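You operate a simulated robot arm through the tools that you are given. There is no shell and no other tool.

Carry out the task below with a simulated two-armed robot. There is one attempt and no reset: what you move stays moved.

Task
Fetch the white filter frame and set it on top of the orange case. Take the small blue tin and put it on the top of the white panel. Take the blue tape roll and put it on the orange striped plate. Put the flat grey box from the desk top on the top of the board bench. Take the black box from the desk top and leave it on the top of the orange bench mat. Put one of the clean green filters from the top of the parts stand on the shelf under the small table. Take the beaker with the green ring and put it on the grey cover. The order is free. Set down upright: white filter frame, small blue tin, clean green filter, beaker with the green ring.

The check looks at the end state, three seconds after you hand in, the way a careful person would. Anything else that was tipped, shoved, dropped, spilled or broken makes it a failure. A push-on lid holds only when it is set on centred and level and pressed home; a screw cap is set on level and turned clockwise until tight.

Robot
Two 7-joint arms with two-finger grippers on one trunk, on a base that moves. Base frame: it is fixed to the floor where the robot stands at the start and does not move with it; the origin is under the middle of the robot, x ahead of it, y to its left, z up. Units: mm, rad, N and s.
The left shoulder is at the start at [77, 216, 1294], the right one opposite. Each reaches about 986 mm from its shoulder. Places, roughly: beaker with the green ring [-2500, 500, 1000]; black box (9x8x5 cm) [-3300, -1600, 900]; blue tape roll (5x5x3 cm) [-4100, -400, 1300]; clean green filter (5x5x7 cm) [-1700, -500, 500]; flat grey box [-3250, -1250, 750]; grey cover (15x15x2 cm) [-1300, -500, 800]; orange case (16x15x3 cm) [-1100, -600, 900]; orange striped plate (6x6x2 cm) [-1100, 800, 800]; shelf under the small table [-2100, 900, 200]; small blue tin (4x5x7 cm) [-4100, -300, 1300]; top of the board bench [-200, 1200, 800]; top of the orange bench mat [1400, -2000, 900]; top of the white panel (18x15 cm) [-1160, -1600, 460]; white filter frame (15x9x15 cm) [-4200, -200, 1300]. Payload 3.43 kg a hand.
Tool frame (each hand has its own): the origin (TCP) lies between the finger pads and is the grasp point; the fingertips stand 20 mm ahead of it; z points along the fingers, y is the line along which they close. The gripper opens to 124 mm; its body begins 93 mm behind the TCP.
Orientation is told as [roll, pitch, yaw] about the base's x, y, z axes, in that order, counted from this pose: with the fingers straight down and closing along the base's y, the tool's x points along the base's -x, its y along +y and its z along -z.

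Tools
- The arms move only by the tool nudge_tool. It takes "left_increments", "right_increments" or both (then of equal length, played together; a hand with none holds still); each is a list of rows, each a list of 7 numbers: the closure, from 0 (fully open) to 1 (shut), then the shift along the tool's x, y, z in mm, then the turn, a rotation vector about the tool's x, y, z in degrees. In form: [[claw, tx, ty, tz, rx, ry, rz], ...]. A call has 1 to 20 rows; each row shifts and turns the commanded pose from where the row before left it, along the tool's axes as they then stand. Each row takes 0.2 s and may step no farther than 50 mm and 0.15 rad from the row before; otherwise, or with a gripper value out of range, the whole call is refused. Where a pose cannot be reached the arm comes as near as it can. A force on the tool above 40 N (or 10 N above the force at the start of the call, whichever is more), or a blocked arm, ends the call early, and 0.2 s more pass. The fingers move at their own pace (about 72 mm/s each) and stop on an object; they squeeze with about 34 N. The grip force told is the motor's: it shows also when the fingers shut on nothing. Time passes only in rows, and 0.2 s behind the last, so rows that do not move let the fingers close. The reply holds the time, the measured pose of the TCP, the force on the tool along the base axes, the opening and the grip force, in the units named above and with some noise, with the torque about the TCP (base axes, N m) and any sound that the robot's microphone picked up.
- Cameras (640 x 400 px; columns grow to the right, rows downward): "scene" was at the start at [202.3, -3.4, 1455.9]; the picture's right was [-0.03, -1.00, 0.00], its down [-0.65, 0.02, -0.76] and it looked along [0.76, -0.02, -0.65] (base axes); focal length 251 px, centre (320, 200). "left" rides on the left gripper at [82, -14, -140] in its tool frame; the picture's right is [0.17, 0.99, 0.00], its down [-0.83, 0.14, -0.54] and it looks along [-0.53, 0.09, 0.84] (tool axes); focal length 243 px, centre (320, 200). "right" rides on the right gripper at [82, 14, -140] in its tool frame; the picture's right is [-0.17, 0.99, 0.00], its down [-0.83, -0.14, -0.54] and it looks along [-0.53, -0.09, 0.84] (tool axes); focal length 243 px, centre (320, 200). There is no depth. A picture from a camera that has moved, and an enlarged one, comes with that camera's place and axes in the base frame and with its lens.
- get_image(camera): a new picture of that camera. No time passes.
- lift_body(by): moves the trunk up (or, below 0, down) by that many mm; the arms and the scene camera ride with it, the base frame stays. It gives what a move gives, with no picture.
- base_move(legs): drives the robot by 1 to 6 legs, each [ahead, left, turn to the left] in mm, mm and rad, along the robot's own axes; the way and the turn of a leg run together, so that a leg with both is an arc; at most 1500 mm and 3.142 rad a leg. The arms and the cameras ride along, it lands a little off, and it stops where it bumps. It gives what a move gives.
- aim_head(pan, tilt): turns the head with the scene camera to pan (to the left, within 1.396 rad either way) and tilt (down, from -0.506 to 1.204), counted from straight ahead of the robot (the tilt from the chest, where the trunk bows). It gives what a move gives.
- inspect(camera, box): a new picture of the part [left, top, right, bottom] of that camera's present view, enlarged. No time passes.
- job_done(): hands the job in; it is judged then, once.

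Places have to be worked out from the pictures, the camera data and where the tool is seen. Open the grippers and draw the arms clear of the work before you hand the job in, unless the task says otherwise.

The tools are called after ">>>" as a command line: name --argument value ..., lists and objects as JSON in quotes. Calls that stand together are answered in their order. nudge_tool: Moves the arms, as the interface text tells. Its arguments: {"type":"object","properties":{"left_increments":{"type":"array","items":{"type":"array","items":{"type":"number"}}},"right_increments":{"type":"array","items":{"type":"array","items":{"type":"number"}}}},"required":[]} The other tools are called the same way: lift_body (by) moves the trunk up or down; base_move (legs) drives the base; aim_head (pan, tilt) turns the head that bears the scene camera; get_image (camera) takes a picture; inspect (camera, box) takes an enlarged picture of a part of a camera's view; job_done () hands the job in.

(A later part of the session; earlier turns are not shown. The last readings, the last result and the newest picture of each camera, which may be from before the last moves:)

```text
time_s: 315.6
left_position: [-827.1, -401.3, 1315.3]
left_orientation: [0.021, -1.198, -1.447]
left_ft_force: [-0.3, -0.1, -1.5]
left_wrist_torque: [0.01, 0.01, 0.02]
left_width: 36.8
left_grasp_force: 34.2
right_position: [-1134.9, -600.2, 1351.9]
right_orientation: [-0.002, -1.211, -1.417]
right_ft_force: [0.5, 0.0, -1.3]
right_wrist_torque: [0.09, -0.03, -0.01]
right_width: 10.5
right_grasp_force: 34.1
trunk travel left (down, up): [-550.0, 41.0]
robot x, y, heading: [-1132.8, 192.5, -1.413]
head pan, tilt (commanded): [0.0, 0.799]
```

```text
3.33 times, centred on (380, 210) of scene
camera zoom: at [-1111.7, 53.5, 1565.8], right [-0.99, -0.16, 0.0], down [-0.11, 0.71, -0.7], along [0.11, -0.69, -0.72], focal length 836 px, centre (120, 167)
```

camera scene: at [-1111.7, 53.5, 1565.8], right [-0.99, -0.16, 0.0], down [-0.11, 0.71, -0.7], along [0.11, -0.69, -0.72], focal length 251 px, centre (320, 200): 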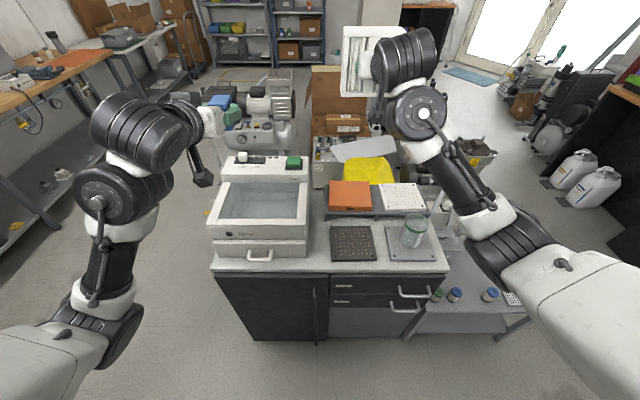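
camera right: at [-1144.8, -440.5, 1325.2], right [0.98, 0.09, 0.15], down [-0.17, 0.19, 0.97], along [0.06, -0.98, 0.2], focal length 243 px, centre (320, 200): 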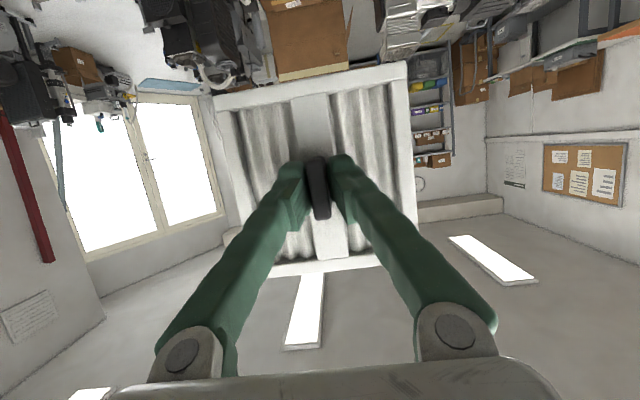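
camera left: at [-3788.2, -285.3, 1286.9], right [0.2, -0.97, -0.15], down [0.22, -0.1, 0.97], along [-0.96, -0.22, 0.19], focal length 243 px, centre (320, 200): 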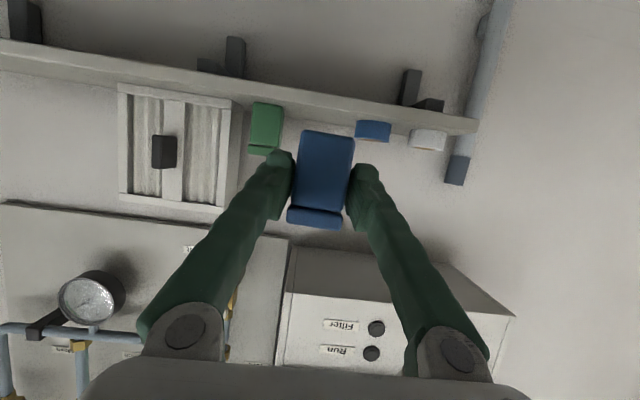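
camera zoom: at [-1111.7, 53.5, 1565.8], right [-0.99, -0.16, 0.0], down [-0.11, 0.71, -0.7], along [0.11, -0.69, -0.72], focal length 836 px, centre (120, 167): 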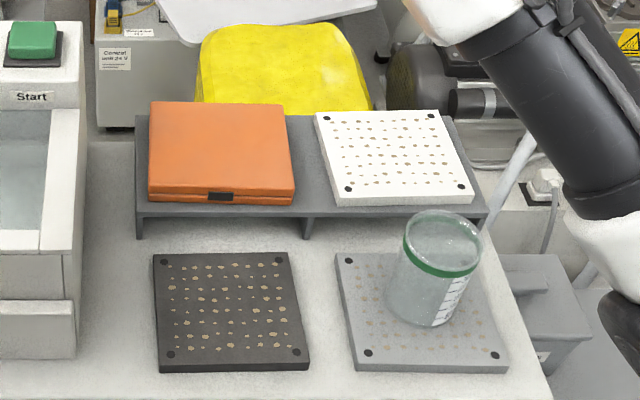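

Case top centre ≈(-1116,-645), top z≈885. The frame body centre is ≈59 mm ahead of the TCP. I lower the right hand 240 mm with small corrections.

>>> nudge_tool --right_increments '[[1, 37.9, 2, 12.7, 0, 0, 0], [1, 37.9, 2, 12.7, 0, 0, 0], [1, 37.9, 2, 12.7, 0, 0, 0], [1, 37.9, 2, 12.7, 0, 0, 0], [1, 37.9, 2, 12.7, 0, 0, 0], [1, 37.9, 2, 12.7, 0, 0, 0]]'

>>> get_image --camera "scene"

>>> get_image --camera "right"

```text
time_s: 317.0
left_position: [-826.9, -401.1, 1314.2]
left_orientation: [0.022, -1.196, -1.446]
left_ft_force: [-0.1, 0.0, -0.5]
left_wrist_torque: [-0.01, -0.01, 0.03]
left_width: 36.7
left_grasp_force: 34.0
right_position: [-1126.3, -590.5, 1113.6]
right_orientation: [-0.002, -1.213, -1.417]
right_ft_force: [-0.2, -0.2, -1.3]
right_wrist_torque: [0.06, -0.02, -0.02]
right_width: 10.7
right_grasp_force: 34.1
trunk travel left (down, up): [-550.0, 41.0]
robot x, y, heading: [-1132.4, 191.6, -1.417]
head pan, tilt (commanded): [0.0, 0.799]
```

```text
taken
camera scene: at [-1111.4, 53.6, 1565.8], right [-0.99, -0.16, 0.0], down [-0.11, 0.71, -0.7], along [0.11, -0.69, -0.72], focal length 251 px, centre (320, 200)
```

scene: 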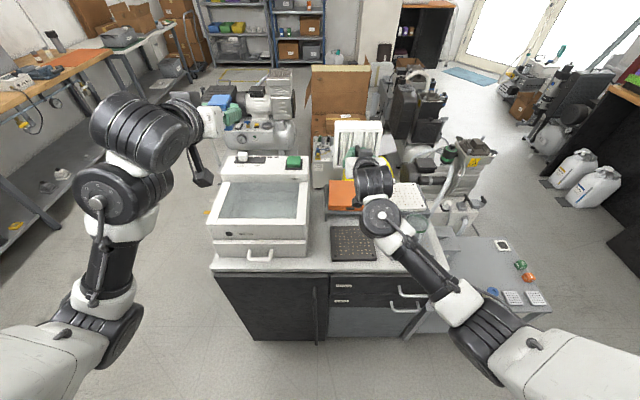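

```text
taken
camera right: at [-1135.6, -429.7, 1085.0], right [0.98, 0.09, 0.15], down [-0.17, 0.19, 0.97], along [0.06, -0.98, 0.2], focal length 243 px, centre (320, 200)
```

right: 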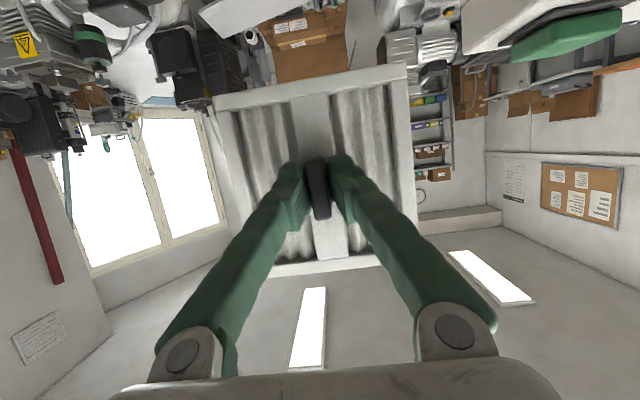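

Clear so far. Lower 95 mm more.

>>> nudge_tool --right_increments '[[1, 29.6, 0.5, 11.1, 0, 0, 0], [1, 29.6, 0.5, 11.1, 0, 0, 0], [1, 29.6, 0.5, 11.1, 0, 0, 0]]'

>>> get_image --camera "right"

>>> inspect --camera "scene" --box '[290, 100, 450, 220]'

```text
time_s: 317.8
left_position: [-827.3, -401.1, 1314.4]
left_orientation: [0.02, -1.197, -1.447]
left_ft_force: [0.4, -0.2, -0.9]
left_wrist_torque: [0.05, 0.01, -0.01]
left_width: 36.9
left_grasp_force: 34.0
right_position: [-1122.3, -588.8, 1017.8]
right_orientation: [0.0, -1.212, -1.418]
right_ft_force: [0.2, 0.4, -0.6]
right_wrist_torque: [0.1, 0.03, 0.01]
right_width: 11.0
right_grasp_force: 34.4
trunk travel left (down, up): [-550.0, 41.0]
robot x, y, heading: [-1131.3, 187.2, -1.417]
head pan, tilt (commanded): [0.0, 0.799]
```

```text
taken
camera right: at [-1132.7, -428.9, 990.5], right [0.98, 0.09, 0.16], down [-0.17, 0.19, 0.97], along [0.06, -0.98, 0.2], focal length 243 px, centre (320, 200)
```

right: 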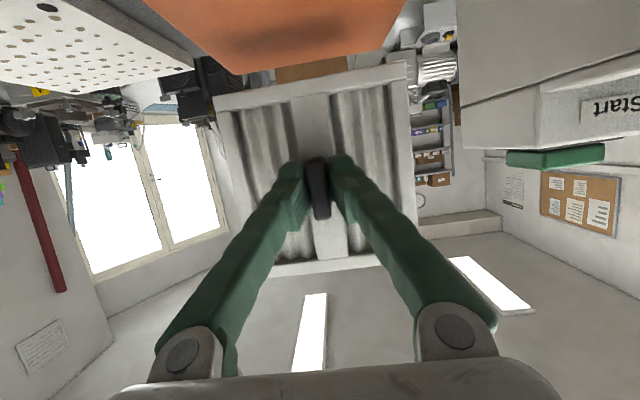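

```text
3.33 times, centred on (370, 160) of scene
camera zoom: at [-1111.6, 53.4, 1565.7], right [-0.99, -0.16, 0.0], down [-0.11, 0.71, -0.7], along [0.11, -0.69, -0.72], focal length 836 px, centre (153, 333)
```

zoom: 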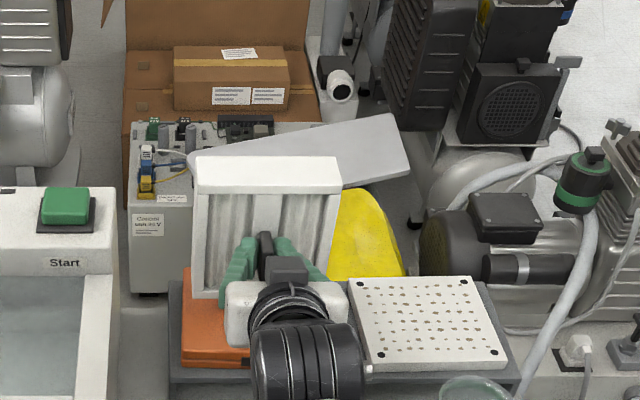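

The frame is centred over the case (centre ≈(-1114,-645)). I lower 28 mm, then feel for contact in small steps.

>>> nudge_tool --right_increments '[[1, 13.1, 0, 4.9, 0, 0, 0], [1, 13.1, 0, 4.9, 0, 0, 0]]'

>>> inspect --camera "right" --box '[180, 0, 440, 140]'

```text
time_s: 318.4
left_position: [-826.2, -401.2, 1315.1]
left_orientation: [0.023, -1.197, -1.447]
left_ft_force: [-0.7, -0.3, -0.9]
left_wrist_torque: [0.04, 0.0, 0.01]
left_width: 36.8
left_grasp_force: 34.1
right_position: [-1123.3, -590.7, 990.8]
right_orientation: [-0.002, -1.212, -1.417]
right_ft_force: [0.0, 0.2, -1.4]
right_wrist_torque: [0.07, 0.03, -0.01]
right_width: 10.7
right_grasp_force: 33.7
trunk travel left (down, up): [-550.0, 41.0]
robot x, y, heading: [-1131.5, 186.4, -1.411]
head pan, tilt (commanded): [0.0, 0.799]
```

```text
2.46 times, centred on (310, 70) of right
camera zoom: at [-1132.4, -429.7, 962.7], right [0.98, 0.09, 0.15], down [-0.17, 0.19, 0.97], along [0.06, -0.98, 0.2], focal length 597 px, centre (345, 520)
```

zoom: 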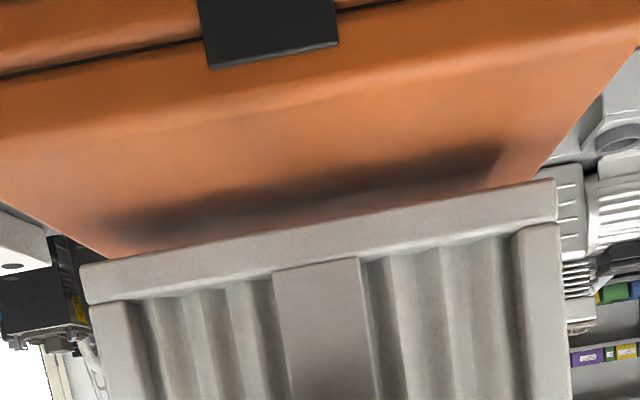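

Shadow shows about 10–20 mm to go. I lower in 4 mm steps.

>>> nudge_tool --right_increments '[[1, 3.74, 0, 1.41, 0, 0, 0], [1, 3.74, 0, 1.41, 0, 0, 0], [1, 0, 0, 0, 0, 0, 0]]'

>>> inspect --camera "right" --box '[180, 0, 440, 140]'

```text
time_s: 319.2
left_position: [-826.3, -402.1, 1315.3]
left_orientation: [0.021, -1.197, -1.448]
left_ft_force: [0.0, -0.1, -1.1]
left_wrist_torque: [-0.01, 0.02, -0.02]
left_width: 36.6
left_grasp_force: 33.8
right_position: [-1123.0, -590.0, 983.6]
right_orientation: [0.0, -1.211, -1.416]
right_ft_force: [0.2, -0.5, -0.7]
right_wrist_torque: [0.06, 0.01, -0.02]
right_width: 10.7
right_grasp_force: 33.9
trunk travel left (down, up): [-550.0, 41.0]
robot x, y, heading: [-1132.2, 192.0, -1.416]
head pan, tilt (commanded): [0.0, 0.799]
```

```text
2.46 times, centred on (310, 70) of right
camera zoom: at [-1133.2, -430.4, 955.2], right [0.98, 0.09, 0.15], down [-0.17, 0.19, 0.97], along [0.06, -0.98, 0.2], focal length 597 px, centre (345, 520)
```

zoom: 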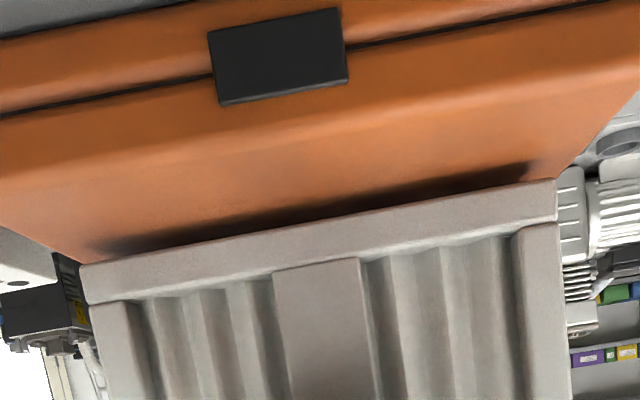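

Very close now (thin shadow). Continue in 2 mm steps.

>>> nudge_tool --right_increments '[[1, 1.87, 0, 0.7, 0, 0, 0], [1, 1.87, 0, 0.7, 0, 0, 0], [1, 0, 0, 0, 0, 0, 0]]'

>>> inspect --camera "right" --box '[180, 0, 440, 140]'

```text
time_s: 320.0
left_position: [-827.7, -401.7, 1315.3]
left_orientation: [0.02, -1.197, -1.448]
left_ft_force: [-0.3, -0.5, -1.5]
left_wrist_torque: [0.03, 0.01, -0.03]
left_width: 36.7
left_grasp_force: 33.2
right_position: [-1123.3, -590.1, 977.6]
right_orientation: [0.0, -1.211, -1.418]
right_ft_force: [-0.4, -0.2, -1.3]
right_wrist_torque: [0.0, 0.05, -0.04]
right_width: 10.8
right_grasp_force: 34.0
trunk travel left (down, up): [-550.0, 41.0]
robot x, y, heading: [-1132.1, 190.3, -1.412]
head pan, tilt (commanded): [0.0, 0.799]
```

```text
2.46 times, centred on (310, 70) of right
camera zoom: at [-1132.9, -430.3, 950.1], right [0.98, 0.09, 0.16], down [-0.17, 0.19, 0.97], along [0.06, -0.98, 0.2], focal length 597 px, centre (345, 520)
```

zoom: 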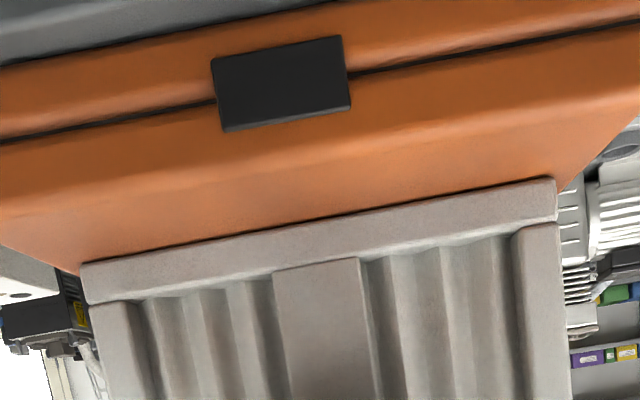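

Shadow has vanished: about to touch. Two more 1.5 mm steps.

>>> nudge_tool --right_increments '[[1, 1.4, 0, 0.53, 0, 0, 0], [1, 1.4, 0, 0.53, 0, 0, 0], [1, 0, 0, 0, 0, 0, 0]]'

```text
time_s: 320.8
left_position: [-827.5, -400.6, 1316.3]
left_orientation: [0.022, -1.198, -1.447]
left_ft_force: [-0.3, -0.1, -0.8]
left_wrist_torque: [0.0, -0.04, 0.04]
left_width: 36.6
left_grasp_force: 34.5
right_position: [-1121.9, -590.4, 977.2]
right_orientation: [0.0, -1.215, -1.418]
right_ft_force: [-0.2, -2.1, 5.3]
right_wrist_torque: [-0.46, -0.05, -0.04]
right_width: 11.1
right_grasp_force: 33.8
trunk travel left (down, up): [-550.0, 41.0]
robot x, y, heading: [-1129.8, 187.9, -1.411]
head pan, tilt (commanded): [0.0, 0.799]
```

Contact (≈6 N). I open the fingers slightly to release the handle.

>>> nudge_tool --right_increments '[[0.9, 0, 0, 0, 0, 0, 0], [0.75, 0, 0, 0, 0, 0, 0], [0.7, 0, 0, 0, 0, 0, 0], [0.7, 0, 0, 0, 0, 0, 0]]'

>>> get_image --camera "right"

```text
time_s: 321.8
left_position: [-827.5, -401.7, 1315.2]
left_orientation: [0.02, -1.199, -1.448]
left_ft_force: [-0.6, -1.1, -1.8]
left_wrist_torque: [0.0, 0.0, -0.01]
left_width: 36.8
left_grasp_force: 34.5
right_position: [-1122.5, -590.2, 975.2]
right_orientation: [-0.001, -1.211, -1.416]
right_ft_force: [0.3, 0.5, 0.1]
right_wrist_torque: [0.03, 0.01, 0.0]
right_width: 37.3
right_grasp_force: 0.0
trunk travel left (down, up): [-550.0, 41.0]
robot x, y, heading: [-1135.8, 189.9, -1.415]
head pan, tilt (commanded): [0.0, 0.799]
```

```text
taken
camera right: at [-1133.0, -429.6, 947.7], right [0.98, 0.09, 0.15], down [-0.17, 0.19, 0.97], along [0.06, -0.98, 0.2], focal length 243 px, centre (320, 200)
```

right: 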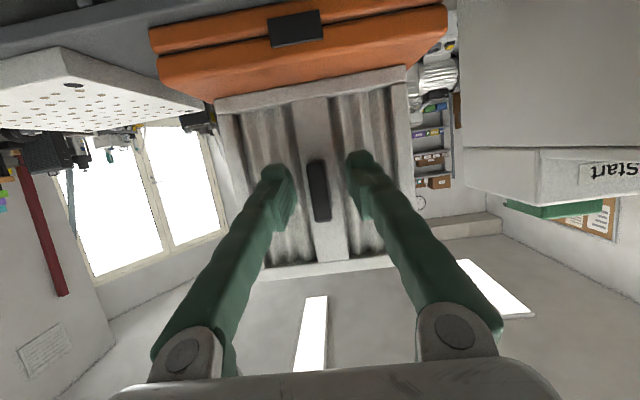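

Released and standing. I withdraw straight back 120 mm, then raise the hand.

>>> nudge_tool --right_increments '[[0.7, 10.6, 0, -28.1, 0, 0, 0], [0.7, 10.6, 0, -28.1, 0, 0, 0], [0.7, 10.6, 0, -28.1, 0, 0, 0], [0.7, 10.6, 0, -28.1, 0, 0, 0], [0.5, -37.4, 0, -14.1, 0, 0, 0], [0.5, -37.4, 0, -14.1, 0, 0, 0], [0.5, -37.4, 0, -14.1, 0, 0, 0], [0.5, -37.4, 0, -14.1, 0, 0, 0]]'

>>> get_image --camera "scene"

>>> get_image --camera "right"

```text
time_s: 323.8
left_position: [-826.7, -401.2, 1315.3]
left_orientation: [0.021, -1.198, -1.445]
left_ft_force: [-0.4, 0.4, -1.3]
left_wrist_torque: [0.04, 0.02, 0.01]
left_width: 36.6
left_grasp_force: 33.4
right_position: [-1202.4, -485.7, 1112.5]
right_orientation: [-0.363, -1.188, -1.12]
right_ft_force: [0.2, 0.0, 0.1]
right_wrist_torque: [0.04, 0.02, 0.06]
right_width: 62.1
right_grasp_force: 0.0
trunk travel left (down, up): [-550.0, 41.0]
robot x, y, heading: [-1131.8, 189.2, -1.416]
head pan, tilt (commanded): [0.0, 0.799]
stopped in row 8 (right hand): the arm was blocked; the commanded pose is now the measured one
```

```text
taken
camera scene: at [-1111.6, 53.7, 1565.8], right [-0.99, -0.16, 0.0], down [-0.11, 0.71, -0.7], along [0.11, -0.69, -0.72], focal length 251 px, centre (320, 200)
```

scene: 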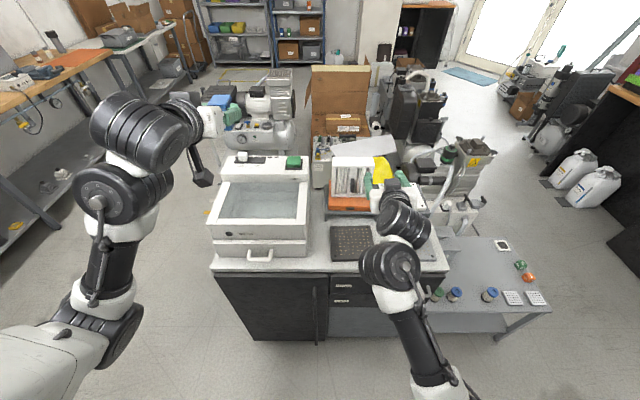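

```text
taken
camera right: at [-1210.4, -324.6, 1083.1], right [1.0, 0.05, 0.02], down [-0.03, 0.21, 0.98], along [0.05, -0.98, 0.21], focal length 243 px, centre (320, 200)
```

right: 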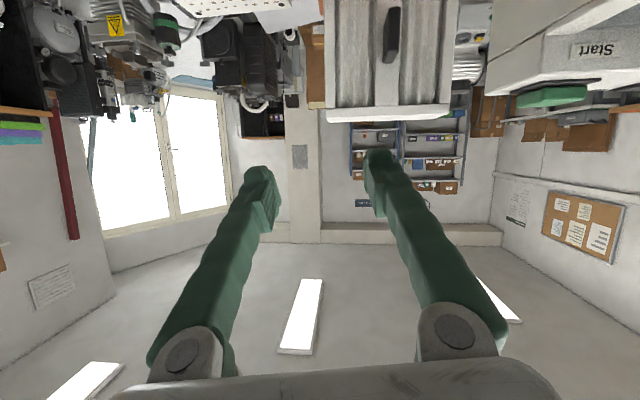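

The arm swivelled a bit sideways while rising (self-limit). I check that the beaker and frame are undisturbed.

>>> inspect --camera "scene" --box '[310, 140, 470, 270]'

>>> get_image --camera "left"

```text
3.08 times, centred on (390, 205) of scene
camera zoom: at [-1111.6, 53.7, 1565.8], right [-0.99, -0.16, 0.0], down [-0.11, 0.71, -0.7], along [0.11, -0.69, -0.72], focal length 772 px, centre (105, 185)
```

zoom: 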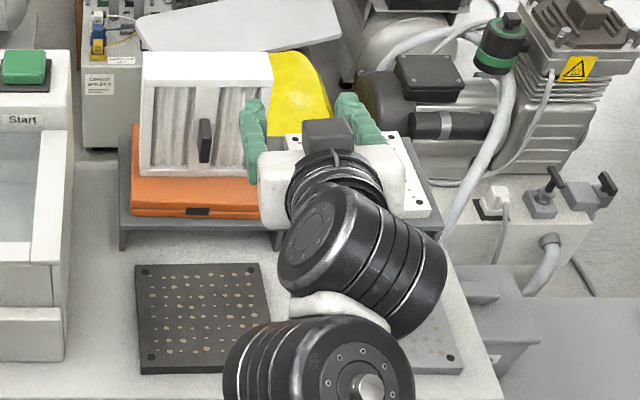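

```text
taken
camera left: at [-863.7, -244.8, 1288.6], right [0.97, 0.2, -0.15], down [0.1, 0.22, 0.97], along [0.23, -0.96, 0.19], focal length 243 px, centre (320, 200)
```

left: 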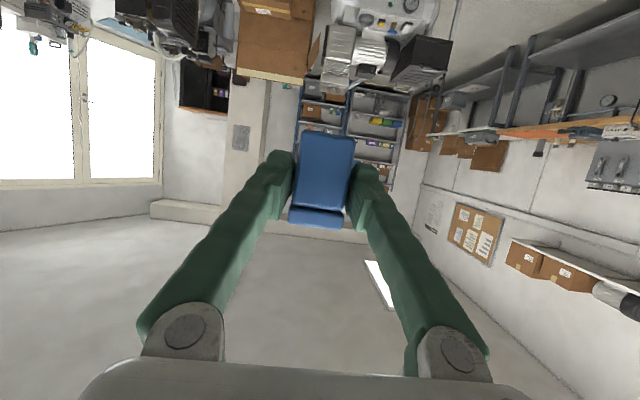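

The wrist hides the beaker from view. I back the base away 130 mm to clear and look.

>>> base_move --legs '[[-130, 0, 0]]'

>>> get_image --camera "scene"

>>> get_image --camera "right"

```text
time_s: 325.2
left_position: [-846.8, -273.9, 1315.1]
left_orientation: [0.021, -1.193, -1.448]
left_ft_force: [0.3, 0.0, -1.1]
left_wrist_torque: [0.07, -0.01, 0.0]
left_width: 36.7
left_grasp_force: 34.4
right_position: [-1222.9, -357.1, 1111.0]
right_orientation: [-0.362, -1.187, -1.12]
right_ft_force: [0.5, -0.2, -0.6]
right_wrist_torque: [0.03, -0.02, 0.01]
right_width: 62.0
right_grasp_force: 0.0
trunk travel left (down, up): [-550.0, 41.0]
robot x, y, heading: [-1151.2, 316.2, -1.413]
head pan, tilt (commanded): [0.0, 0.799]
```

```text
taken
camera scene: at [-1131.9, 180.7, 1565.6], right [-0.99, -0.16, 0.0], down [-0.11, 0.71, -0.7], along [0.11, -0.69, -0.72], focal length 251 px, centre (320, 200)
```

scene: 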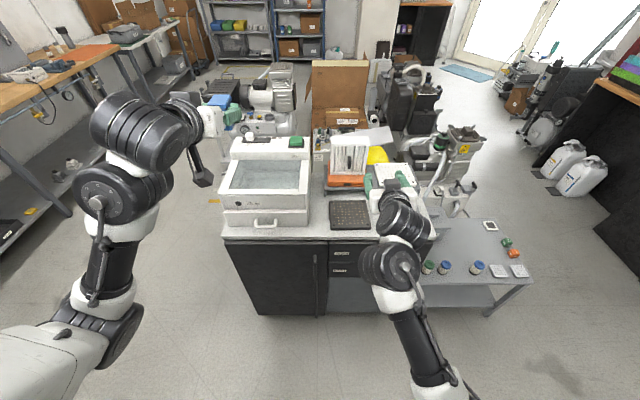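

```text
taken
camera right: at [-1230.2, -196.5, 1082.1], right [1.0, 0.05, 0.02], down [-0.03, 0.21, 0.98], along [0.05, -0.98, 0.21], focal length 243 px, centre (320, 200)
```

right: 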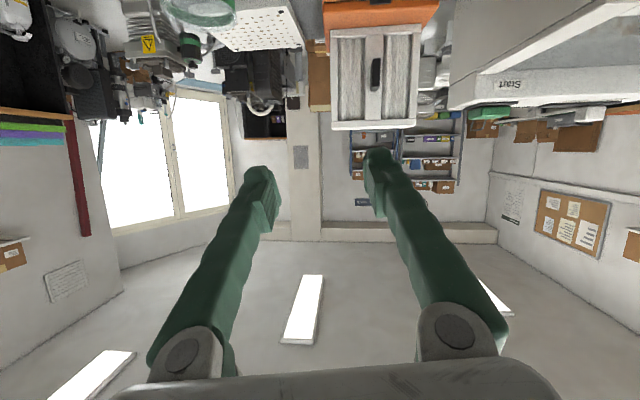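

The beaker (green rim visible, upright) and the frame on the orange case are fine. Now I take the tin to the white panel: go around the island's east end and look from there.

>>> base_move --legs '[[0, 950, 0], [950, 0, 0], [0, 0, -0.95]]'

>>> aim_head --pan 0 --tilt 0.6

>>> get_image --camera "scene"

```text
time_s: 347.5
left_position: [-368.5, -1075.1, 1314.2]
left_orientation: [0.021, -1.198, -2.407]
left_ft_force: [-0.3, -0.4, -1.2]
left_wrist_torque: [-0.03, -0.04, -0.01]
left_width: 37.0
left_grasp_force: 34.5
right_position: [-649.6, -814.8, 1112.2]
right_orientation: [-0.362, -1.189, -2.082]
right_ft_force: [0.7, 0.3, -0.5]
right_wrist_torque: [-0.01, 0.01, -0.04]
right_width: 61.8
right_grasp_force: 0.1
trunk travel left (down, up): [-550.0, 41.0]
robot x, y, heading: [-55.9, -486.2, -2.374]
head pan, tilt (commanded): [0.0, 0.799]
```

```text
time_s: 348.2
left_position: [-368.1, -1076.2, 1317.0]
left_orientation: [0.019, -1.199, -2.409]
left_ft_force: [-0.2, 0.7, -2.5]
left_wrist_torque: [0.0, -0.02, -0.04]
left_width: 36.7
left_grasp_force: 33.5
right_position: [-651.9, -813.9, 1112.5]
right_orientation: [-0.363, -1.187, -2.082]
right_ft_force: [0.0, -0.3, 0.5]
right_wrist_torque: [0.01, 0.01, 0.01]
right_width: 62.1
right_grasp_force: 0.0
trunk travel left (down, up): [-550.0, 41.0]
robot x, y, heading: [-55.3, -486.9, -2.37]
head pan, tilt (commanded): [0.0, 0.6]
```

```text
taken
camera scene: at [-161.6, -588.0, 1582.6], right [-0.69, 0.72, 0.0], down [0.41, 0.39, -0.82], along [-0.59, -0.57, -0.57], focal length 251 px, centre (320, 200)
```

scene: 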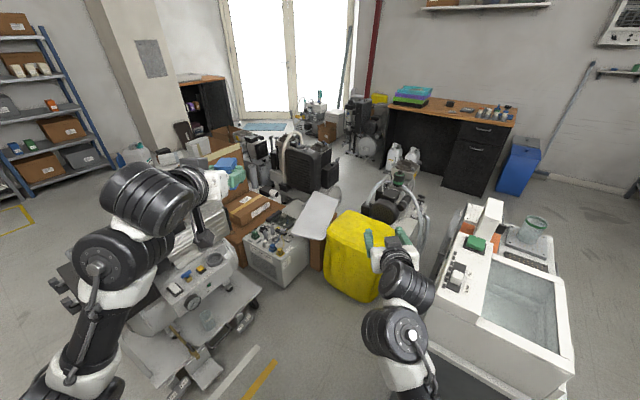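

Beaker and frame look fine from here, and the white panel is visible beyond the control unit. I zoom in on it.

>>> inspect --camera "scene" --box '[220, 170, 400, 310]'

```text
2.86 times, centred on (310, 240) of scene
camera zoom: at [-161.6, -588.0, 1582.6], right [-0.69, 0.72, 0.0], down [0.41, 0.39, -0.82], along [-0.59, -0.57, -0.57], focal length 717 px, centre (349, 86)
```

zoom: 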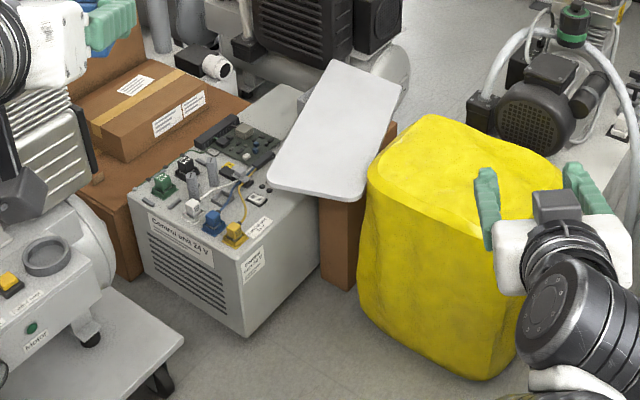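

The panel is a light board (~48×23 cm) lying on a brown box between the control unit and the yellow cover. I drive 740 mm ahead toward it and look down closer.

>>> base_move --legs '[[740, 0, 0]]'

>>> aim_head --pan 0 --tilt 0.9

>>> get_image --camera "scene"

>>> get_image --camera "left"

```text
time_s: 353.1
left_position: [-905.0, -1570.6, 1315.7]
left_orientation: [0.02, -1.199, -2.425]
left_ft_force: [0.7, -0.7, -1.0]
left_wrist_torque: [0.01, -0.08, 0.01]
left_width: 37.0
left_grasp_force: 33.9
right_position: [-1182.6, -1304.5, 1112.9]
right_orientation: [-0.364, -1.188, -2.096]
right_ft_force: [0.4, 0.0, -0.4]
right_wrist_torque: [-0.01, 0.03, -0.03]
right_width: 62.1
right_grasp_force: 0.0
trunk travel left (down, up): [-550.0, 41.0]
robot x, y, heading: [-582.0, -984.6, -2.392]
head pan, tilt (commanded): [0.0, 0.6]
```

```text
time_s: 353.9
left_position: [-904.8, -1571.0, 1315.2]
left_orientation: [0.019, -1.198, -2.425]
left_ft_force: [0.3, 0.2, -2.0]
left_wrist_torque: [0.01, -0.02, 0.02]
left_width: 36.5
left_grasp_force: 33.9
right_position: [-1185.0, -1304.0, 1111.7]
right_orientation: [-0.366, -1.186, -2.098]
right_ft_force: [-1.3, -0.3, 0.7]
right_wrist_torque: [-0.01, 0.0, 0.01]
right_width: 62.1
right_grasp_force: 0.0
trunk travel left (down, up): [-550.0, 41.0]
robot x, y, heading: [-585.5, -984.3, -2.39]
head pan, tilt (commanded): [0.0, 0.901]
```

```text
taken
camera scene: at [-681.6, -1077.0, 1557.9], right [-0.68, 0.73, 0.0], down [0.57, 0.53, -0.62], along [-0.45, -0.42, -0.78], focal length 251 px, centre (320, 200)
```

scene: 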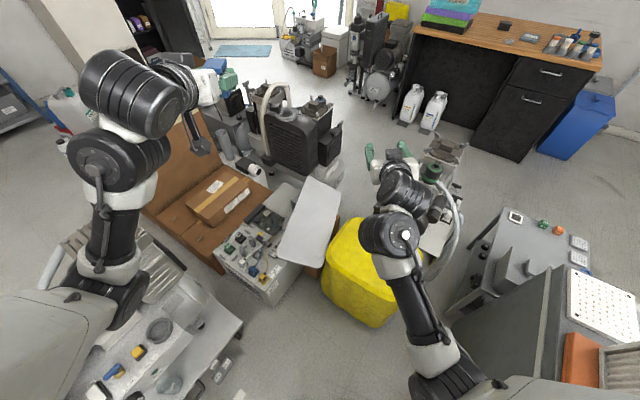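

```text
taken
camera left: at [-795.2, -1452.1, 1288.7], right [0.71, -0.69, -0.15], down [0.24, 0.04, 0.97], along [-0.67, -0.72, 0.19], focal length 243 px, centre (320, 200)
```

left: 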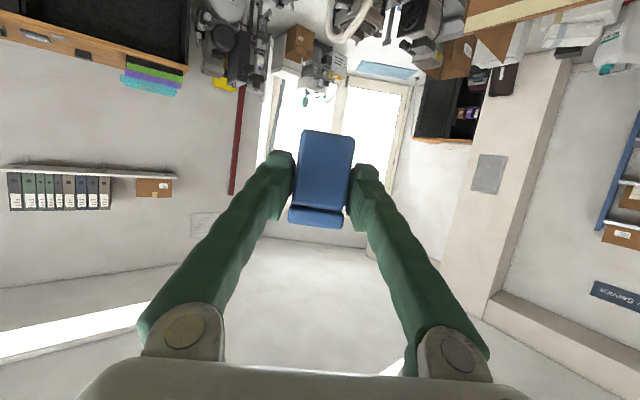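

>>> inspect --camera "scene" --box '[200, 160, 380, 300]'

```text
2.86 times, centred on (290, 230) of scene
camera zoom: at [-681.6, -1077.0, 1557.9], right [-0.68, 0.73, 0.0], down [0.57, 0.53, -0.62], along [-0.45, -0.42, -0.78], focal length 717 px, centre (406, 114)
```

zoom: 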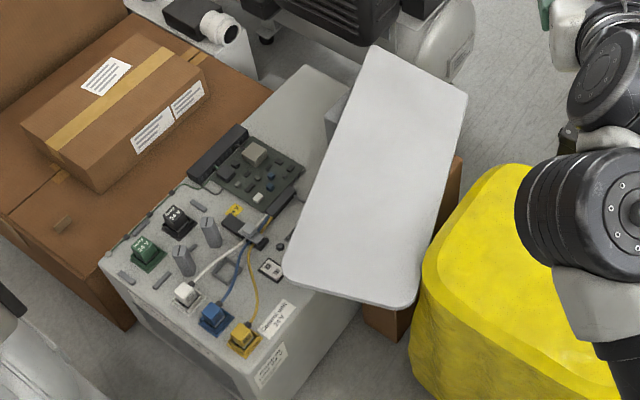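

Panel centre ≈(-1198,-1609), ~48×21 cm at z≈460. With this nearly horizontal hand I'd set the tin at about (-1093,-1552), so that the wrist camera stays off the panel's near edge. I lower the trunk 200 first and check posture.

>>> lift_body --by -200

>>> get_image --camera "scene"

```text
time_s: 356.1
left_position: [-905.0, -1571.0, 1116.2]
left_orientation: [0.019, -1.198, -2.424]
left_ft_force: [0.7, -0.5, -0.6]
left_wrist_torque: [0.01, 0.0, -0.04]
left_width: 36.7
left_grasp_force: 34.0
right_position: [-1200.0, -1287.0, 903.2]
right_orientation: [-0.532, -1.16, -1.948]
right_ft_force: [0.2, -0.6, 0.7]
right_wrist_torque: [0.04, 0.0, 0.0]
right_width: 62.0
right_grasp_force: 0.3
trunk travel left (down, up): [-350.0, 241.0]
robot x, y, heading: [-585.2, -986.1, -2.392]
head pan, tilt (commanded): [0.0, 0.901]
```

```text
taken
camera scene: at [-746.2, -1137.2, 1338.5], right [-0.68, 0.73, 0.0], down [0.57, 0.53, -0.62], along [-0.45, -0.42, -0.78], focal length 251 px, centre (320, 200)
```

scene: 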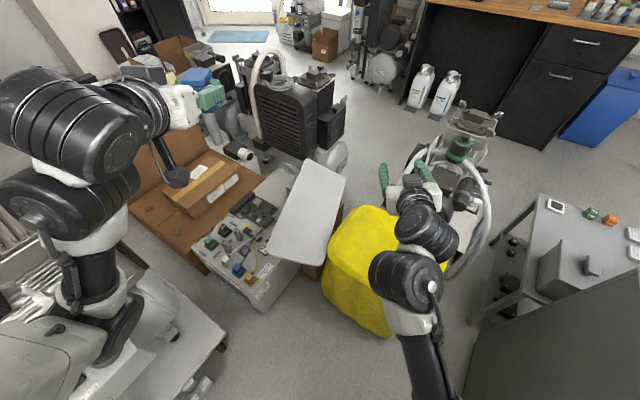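

The hands just translate down. I lower another 200 (right hand stays above the yellow cover).

>>> lift_body --by -200

>>> get_image --camera "scene"

>>> get_image --camera "right"

```text
time_s: 357.8
left_position: [-912.0, -1577.2, 906.1]
left_orientation: [0.018, -1.152, -2.421]
left_ft_force: [0.4, 0.6, -0.7]
left_wrist_torque: [0.0, 0.02, 0.04]
left_width: 36.8
left_grasp_force: 33.4
right_position: [-1211.4, -1275.2, 713.2]
right_orientation: [-0.682, -1.118, -1.799]
right_ft_force: [-0.1, 0.2, -0.8]
right_wrist_torque: [0.02, -0.03, -0.01]
right_width: 61.9
right_grasp_force: 0.1
trunk travel left (down, up): [-170.0, 421.0]
robot x, y, heading: [-585.3, -989.0, -2.39]
head pan, tilt (commanded): [0.0, 0.901]
stopped: the arm was blocked; the commanded pose is now the measured one
```

```text
taken
camera scene: at [-788.0, -1176.0, 1146.2], right [-0.68, 0.73, 0.0], down [0.57, 0.53, -0.62], along [-0.45, -0.42, -0.78], focal length 251 px, centre (320, 200)
```

scene: 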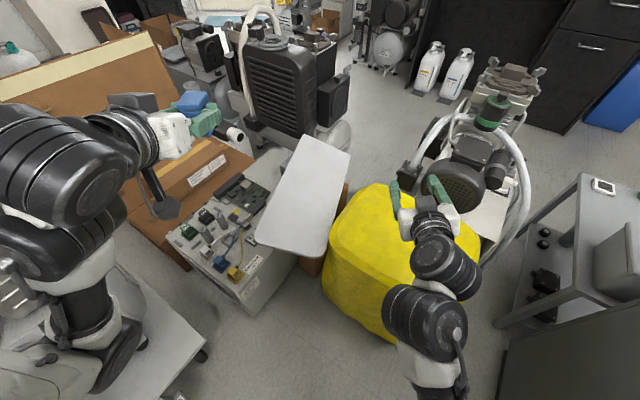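

```text
taken
camera right: at [-1085.1, -1174.9, 682.8], right [0.6, -0.79, -0.12], down [0.25, 0.04, 0.97], along [-0.76, -0.61, 0.22], focal length 243 px, centre (320, 200)
```

right: 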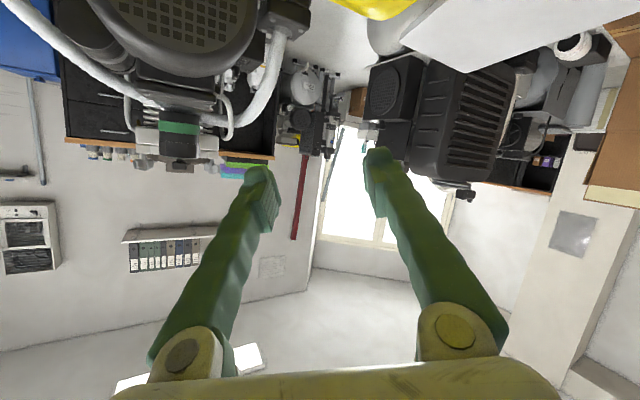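

An arm link was blocked. I look at the left elbow near the compressor.

>>> aim_head --pan 0.75 --tilt 0.9

>>> get_image --camera "scene"

>>> aim_head --pan -0.75 --tilt 0.9

>>> get_image --camera "scene"

```text
time_s: 358.9
left_position: [-911.8, -1575.9, 908.1]
left_orientation: [0.019, -1.15, -2.42]
left_ft_force: [-0.2, -0.7, -0.6]
left_wrist_torque: [0.02, -0.02, 0.03]
left_width: 36.7
left_grasp_force: 33.9
right_position: [-1210.3, -1276.7, 713.8]
right_orientation: [-0.681, -1.118, -1.798]
right_ft_force: [-1.3, -0.3, -0.8]
right_wrist_torque: [0.02, 0.0, -0.01]
right_width: 62.0
right_grasp_force: 0.1
trunk travel left (down, up): [-170.0, 421.0]
robot x, y, heading: [-582.6, -982.2, -2.393]
head pan, tilt (commanded): [0.75, 0.901]
```

```text
taken
camera scene: at [-737.7, -1199.6, 1146.9], right [-1.0, 0.07, 0.0], down [0.06, 0.78, -0.62], along [-0.04, -0.62, -0.78], focal length 251 px, centre (320, 200)
```

scene: 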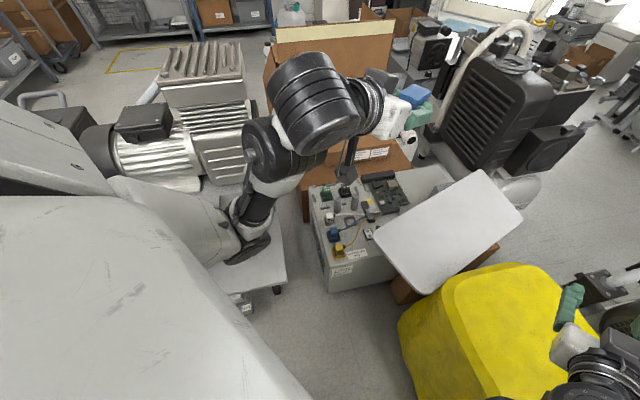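

```text
time_s: 360.5
left_position: [-911.3, -1576.8, 907.9]
left_orientation: [0.017, -1.153, -2.421]
left_ft_force: [-0.4, -1.0, -0.2]
left_wrist_torque: [0.01, 0.01, 0.03]
left_width: 36.7
left_grasp_force: 33.6
right_position: [-1209.6, -1275.5, 712.9]
right_orientation: [-0.681, -1.117, -1.8]
right_ft_force: [-0.2, -0.2, -0.6]
right_wrist_torque: [-0.02, -0.05, 0.01]
right_width: 62.3
right_grasp_force: 0.0
trunk travel left (down, up): [-170.0, 421.0]
robot x, y, heading: [-585.7, -985.1, -2.394]
head pan, tilt (commanded): [-0.75, 0.901]
```

```text
taken
camera scene: at [-807.8, -1124.3, 1146.9], right [0.0, 1.0, 0.0], down [0.78, 0.0, -0.62], along [-0.62, 0.0, -0.78], focal length 251 px, centre (320, 200)
```

scene: 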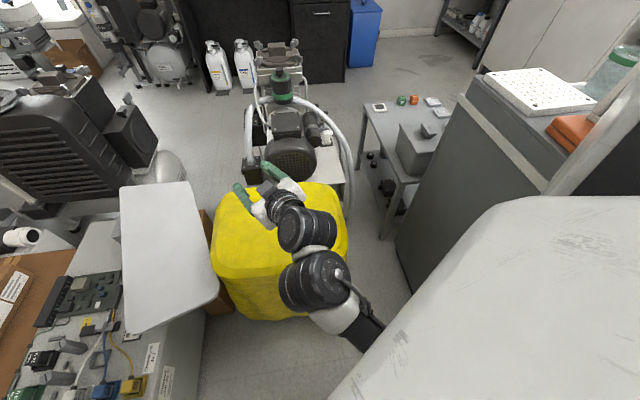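

The left elbow has come down near the compressor cart. I raise the trunk 60 mm, turn the base right 0.21 rad (moving the elbow away from the cart and aligning with the panel), and look again.

>>> lift_body --by 60

>>> base_move --legs '[[0, 0, -0.21]]'

>>> aim_head --pan 0.5 --tilt 0.9

>>> get_image --camera "scene"

```text
time_s: 361.5
left_position: [-912.7, -1577.0, 966.9]
left_orientation: [0.016, -1.152, -2.421]
left_ft_force: [-0.1, -0.4, -1.1]
left_wrist_torque: [-0.01, 0.0, 0.02]
left_width: 36.6
left_grasp_force: 33.7
right_position: [-1213.8, -1271.4, 769.9]
right_orientation: [-0.726, -1.101, -1.756]
right_ft_force: [0.5, 0.0, 0.5]
right_wrist_torque: [-0.01, 0.02, -0.02]
right_width: 62.1
right_grasp_force: 0.0
trunk travel left (down, up): [-230.0, 361.0]
robot x, y, heading: [-586.9, -987.8, -2.391]
head pan, tilt (commanded): [-0.75, 0.901]
```

```text
time_s: 362.9
left_position: [-1028.0, -1495.3, 967.3]
left_orientation: [0.018, -1.153, -2.632]
left_ft_force: [0.3, 0.1, -1.1]
left_wrist_torque: [-0.01, -0.01, 0.04]
left_width: 36.6
left_grasp_force: 33.8
right_position: [-1262.1, -1131.5, 772.8]
right_orientation: [-0.727, -1.105, -1.968]
right_ft_force: [0.4, 0.2, 0.3]
right_wrist_torque: [0.01, 0.03, 0.04]
right_width: 62.2
right_grasp_force: 0.1
trunk travel left (down, up): [-230.0, 361.0]
robot x, y, heading: [-583.4, -990.6, -2.607]
head pan, tilt (commanded): [-0.75, 0.901]
```

```text
time_s: 364.3
left_position: [-1028.2, -1495.9, 968.1]
left_orientation: [0.019, -1.151, -2.631]
left_ft_force: [-0.1, -0.8, -1.1]
left_wrist_torque: [-0.01, -0.05, 0.02]
left_width: 36.9
left_grasp_force: 34.5
right_position: [-1262.1, -1132.2, 773.1]
right_orientation: [-0.735, -1.102, -1.962]
right_ft_force: [0.5, 0.0, -0.2]
right_wrist_torque: [0.01, -0.02, 0.06]
right_width: 62.0
right_grasp_force: 0.0
trunk travel left (down, up): [-230.0, 361.0]
robot x, y, heading: [-585.0, -985.4, -2.603]
head pan, tilt (commanded): [0.499, 0.901]
```

```text
taken
camera scene: at [-776.5, -1143.9, 1215.7], right [-0.86, 0.51, 0.0], down [0.4, 0.68, -0.62], along [-0.32, -0.54, -0.78], focal length 251 px, centre (320, 200)
```

scene: 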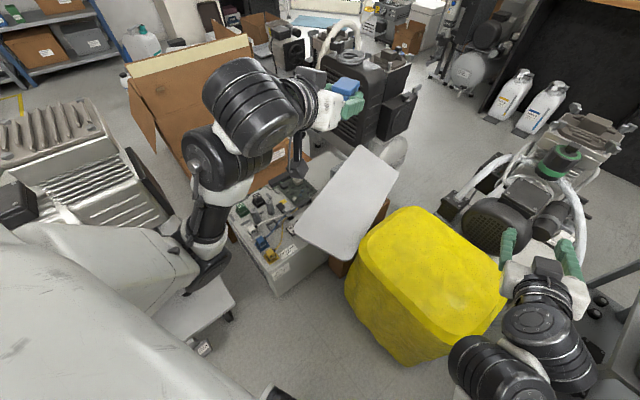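

Elbow is now clear of the cart. I correct the tin's 2.7° pitch and lower the left hand by the arm (≈330 mm) toward the panel, keeping the trunk where it is.

>>> nudge_tool --left_increments '[[1, 0, 0, 0, 0, -2.7, 0], [1, 35.8, 2.1, 23.7, 0, 0, 0], [1, 35.8, 2.1, 23.7, 0, 0, 0], [1, 35.8, 2.1, 23.7, 0, 0, 0], [1, 35.8, 2.1, 23.7, 0, 0, 0], [1, 35.8, 2.1, 23.7, 0, 0, 0]]'

>>> get_image --camera "scene"

>>> get_image --camera "left"

```text
time_s: 365.9
left_position: [-1146.4, -1308.0, 842.3]
left_orientation: [-1.083, -0.762, -1.725]
left_ft_force: [0.1, -0.9, -1.2]
left_wrist_torque: [0.01, -0.06, -0.01]
left_width: 36.6
left_grasp_force: 33.4
right_position: [-1261.8, -1131.5, 773.4]
right_orientation: [-0.74, -1.101, -1.955]
right_ft_force: [-0.6, 0.3, 0.1]
right_wrist_torque: [-0.01, -0.04, -0.01]
right_width: 62.1
right_grasp_force: 0.0
trunk travel left (down, up): [-230.0, 361.0]
robot x, y, heading: [-584.3, -986.6, -2.597]
head pan, tilt (commanded): [0.499, 0.901]
stopped in row 6 (left hand): the arm was blocked; the commanded pose is now the measured one
```

```text
taken
camera scene: at [-776.1, -1144.8, 1215.6], right [-0.86, 0.51, 0.0], down [0.4, 0.68, -0.62], along [-0.31, -0.53, -0.78], focal length 251 px, centre (320, 200)
```

scene: 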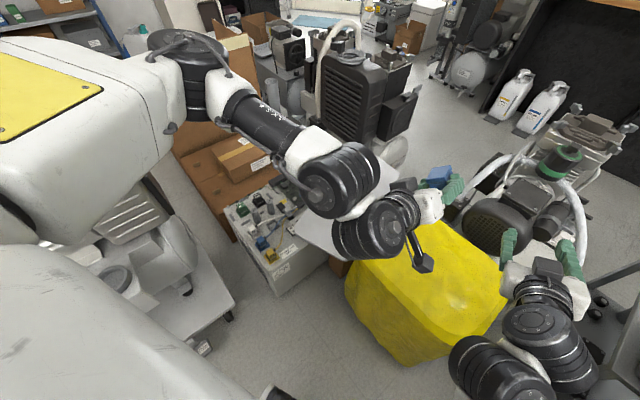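

```text
taken
camera left: at [-1012.7, -1213.8, 839.8], right [0.38, -0.55, -0.74], down [0.46, -0.59, 0.67], along [-0.8, -0.59, 0.03], focal length 243 px, centre (320, 200)
```

left: 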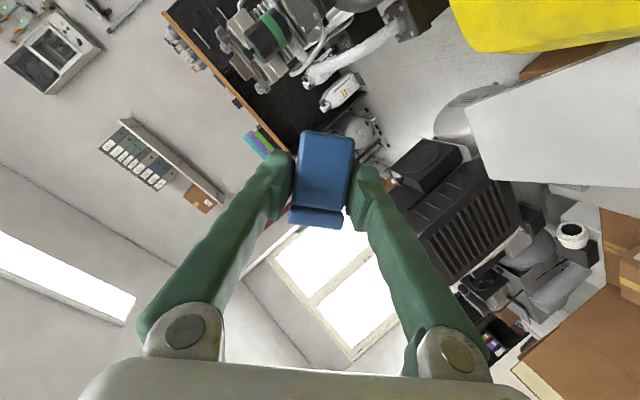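

The left arm's elbow flipped up and the hand rolled ≈43°; the tin is still held. I raise the trunk 150 mm for clearance and roll the hand back (+43° about its axis).

>>> lift_body --by 150

>>> nudge_tool --left_increments '[[1, 0, 0, 0, 0, 0, 8], [1, 0, 0, 0, 0, 0, 8], [1, 0, 0, 0, 0, 0, 8], [1, 0, 0, 0, 0, 0, 8], [1, 0, 0, 0, 0, 0, 8], [1, 0, 0, 0, 0, 0, 2.8]]'

>>> get_image --camera "scene"

>>> get_image --camera "left"

```text
time_s: 367.6
left_position: [-1146.5, -1306.5, 993.0]
left_orientation: [-1.084, -0.762, -1.727]
left_ft_force: [-1.0, 0.5, -1.5]
left_wrist_torque: [-0.01, -0.03, 0.03]
left_width: 36.7
left_grasp_force: 33.9
right_position: [-1264.4, -1129.2, 923.2]
right_orientation: [-0.745, -1.102, -1.957]
right_ft_force: [-0.1, -0.1, 0.4]
right_wrist_torque: [0.01, -0.03, -0.02]
right_width: 62.0
right_grasp_force: 0.0
trunk travel left (down, up): [-380.0, 211.0]
robot x, y, heading: [-583.3, -984.4, -2.607]
head pan, tilt (commanded): [0.499, 0.901]
```

```text
time_s: 369.1
left_position: [-1145.6, -1307.4, 992.8]
left_orientation: [0.008, -1.228, -2.957]
left_ft_force: [-0.2, -0.2, -1.0]
left_wrist_torque: [0.02, -0.05, 0.0]
left_width: 36.5
left_grasp_force: 34.7
right_position: [-1261.1, -1130.1, 922.6]
right_orientation: [-0.745, -1.101, -1.954]
right_ft_force: [0.5, -0.4, 0.4]
right_wrist_torque: [0.02, 0.04, 0.01]
right_width: 62.2
right_grasp_force: 0.1
trunk travel left (down, up): [-380.0, 211.0]
robot x, y, heading: [-585.7, -983.6, -2.601]
head pan, tilt (commanded): [0.499, 0.901]
```

```text
taken
camera scene: at [-741.5, -1122.9, 1368.0], right [-0.86, 0.51, 0.0], down [0.4, 0.68, -0.62], along [-0.31, -0.54, -0.78], focal length 251 px, centre (320, 200)
```

scene: 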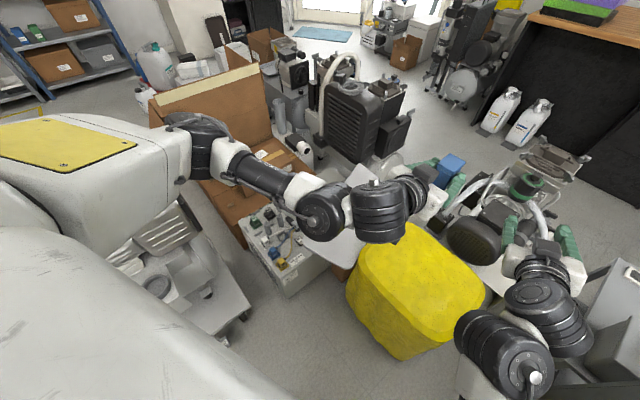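

```text
taken
camera left: at [-992.4, -1262.6, 960.9], right [0.25, -0.96, -0.15], down [0.25, -0.09, 0.96], along [-0.94, -0.28, 0.22], focal length 243 px, centre (320, 200)
```

left: 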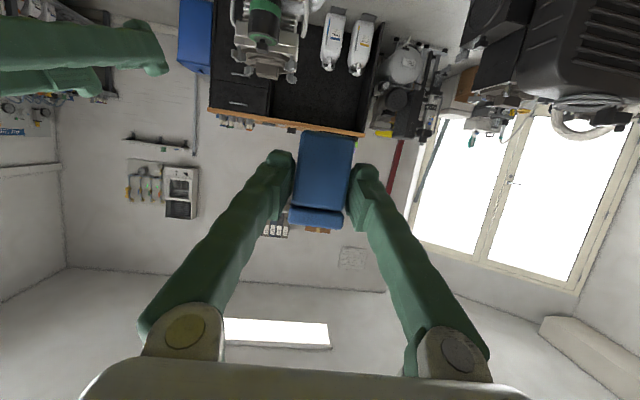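

The hand is level again with the elbow high. I fine-correct the pitch, yaw the hand to ≈-2.6 and move it left over the panel, still high.

>>> nudge_tool --left_increments '[[1, 0, 0, 0, 0, 1.7, 0], [1, 0, 10, 0, -6.4, 0, -2.5], [1, 0, 10, 0, -6.4, 0, -2.5], [1, 0, 10, 0, -6.4, 0, -2.5], [1, -4.2, 36, 10.9, 0, 0, 0], [1, -4.2, 36, 10.9, 0, 0, 0], [1, -4.2, 36, 10.9, 0, 0, 0], [1, -4.2, 36, 10.9, 0, 0, 0], [1, -4.2, 36, 10.9, 0, 0, 0], [1, -4.2, 36, 10.9, 0, 0, 0]]'

>>> get_image --camera "scene"

>>> get_image --camera "left"

```text
time_s: 371.2
left_position: [-1081.0, -1555.1, 992.6]
left_orientation: [0.011, -1.198, -2.598]
left_ft_force: [0.1, -0.1, -0.9]
left_wrist_torque: [0.0, -0.05, -0.01]
left_width: 36.8
left_grasp_force: 33.4
right_position: [-1261.9, -1130.1, 922.6]
right_orientation: [-0.747, -1.099, -1.951]
right_ft_force: [0.0, 0.7, 0.0]
right_wrist_torque: [0.01, 0.0, -0.02]
right_width: 61.9
right_grasp_force: 0.0
trunk travel left (down, up): [-380.0, 211.0]
robot x, y, heading: [-583.9, -984.7, -2.601]
head pan, tilt (commanded): [0.499, 0.901]
```

```text
taken
camera scene: at [-740.6, -1123.5, 1368.0], right [-0.86, 0.51, 0.0], down [0.4, 0.68, -0.62], along [-0.32, -0.54, -0.78], focal length 251 px, centre (320, 200)
```

scene: 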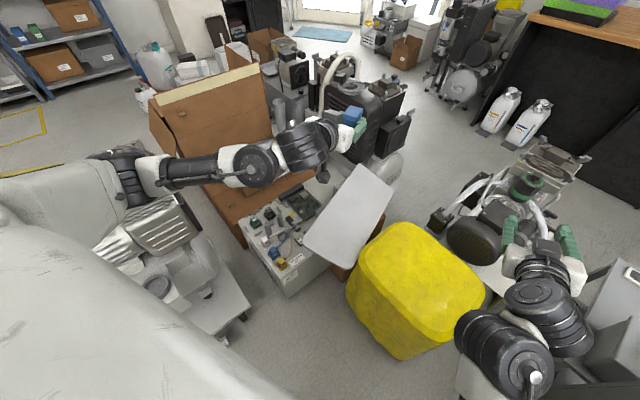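

```text
taken
camera left: at [-952.4, -1458.9, 965.5], right [0.57, -0.81, -0.15], down [0.24, -0.01, 0.97], along [-0.79, -0.59, 0.19], focal length 243 px, centre (320, 200)
```

left: 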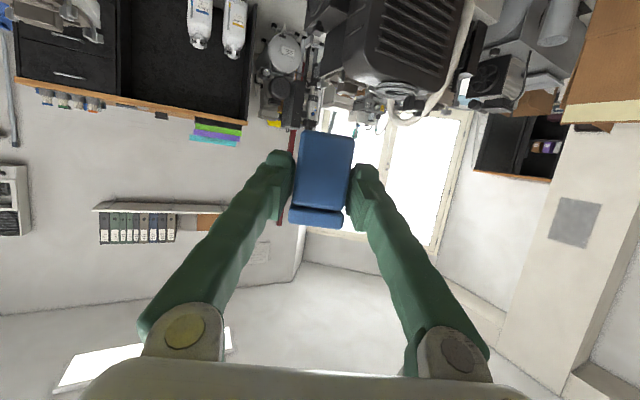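

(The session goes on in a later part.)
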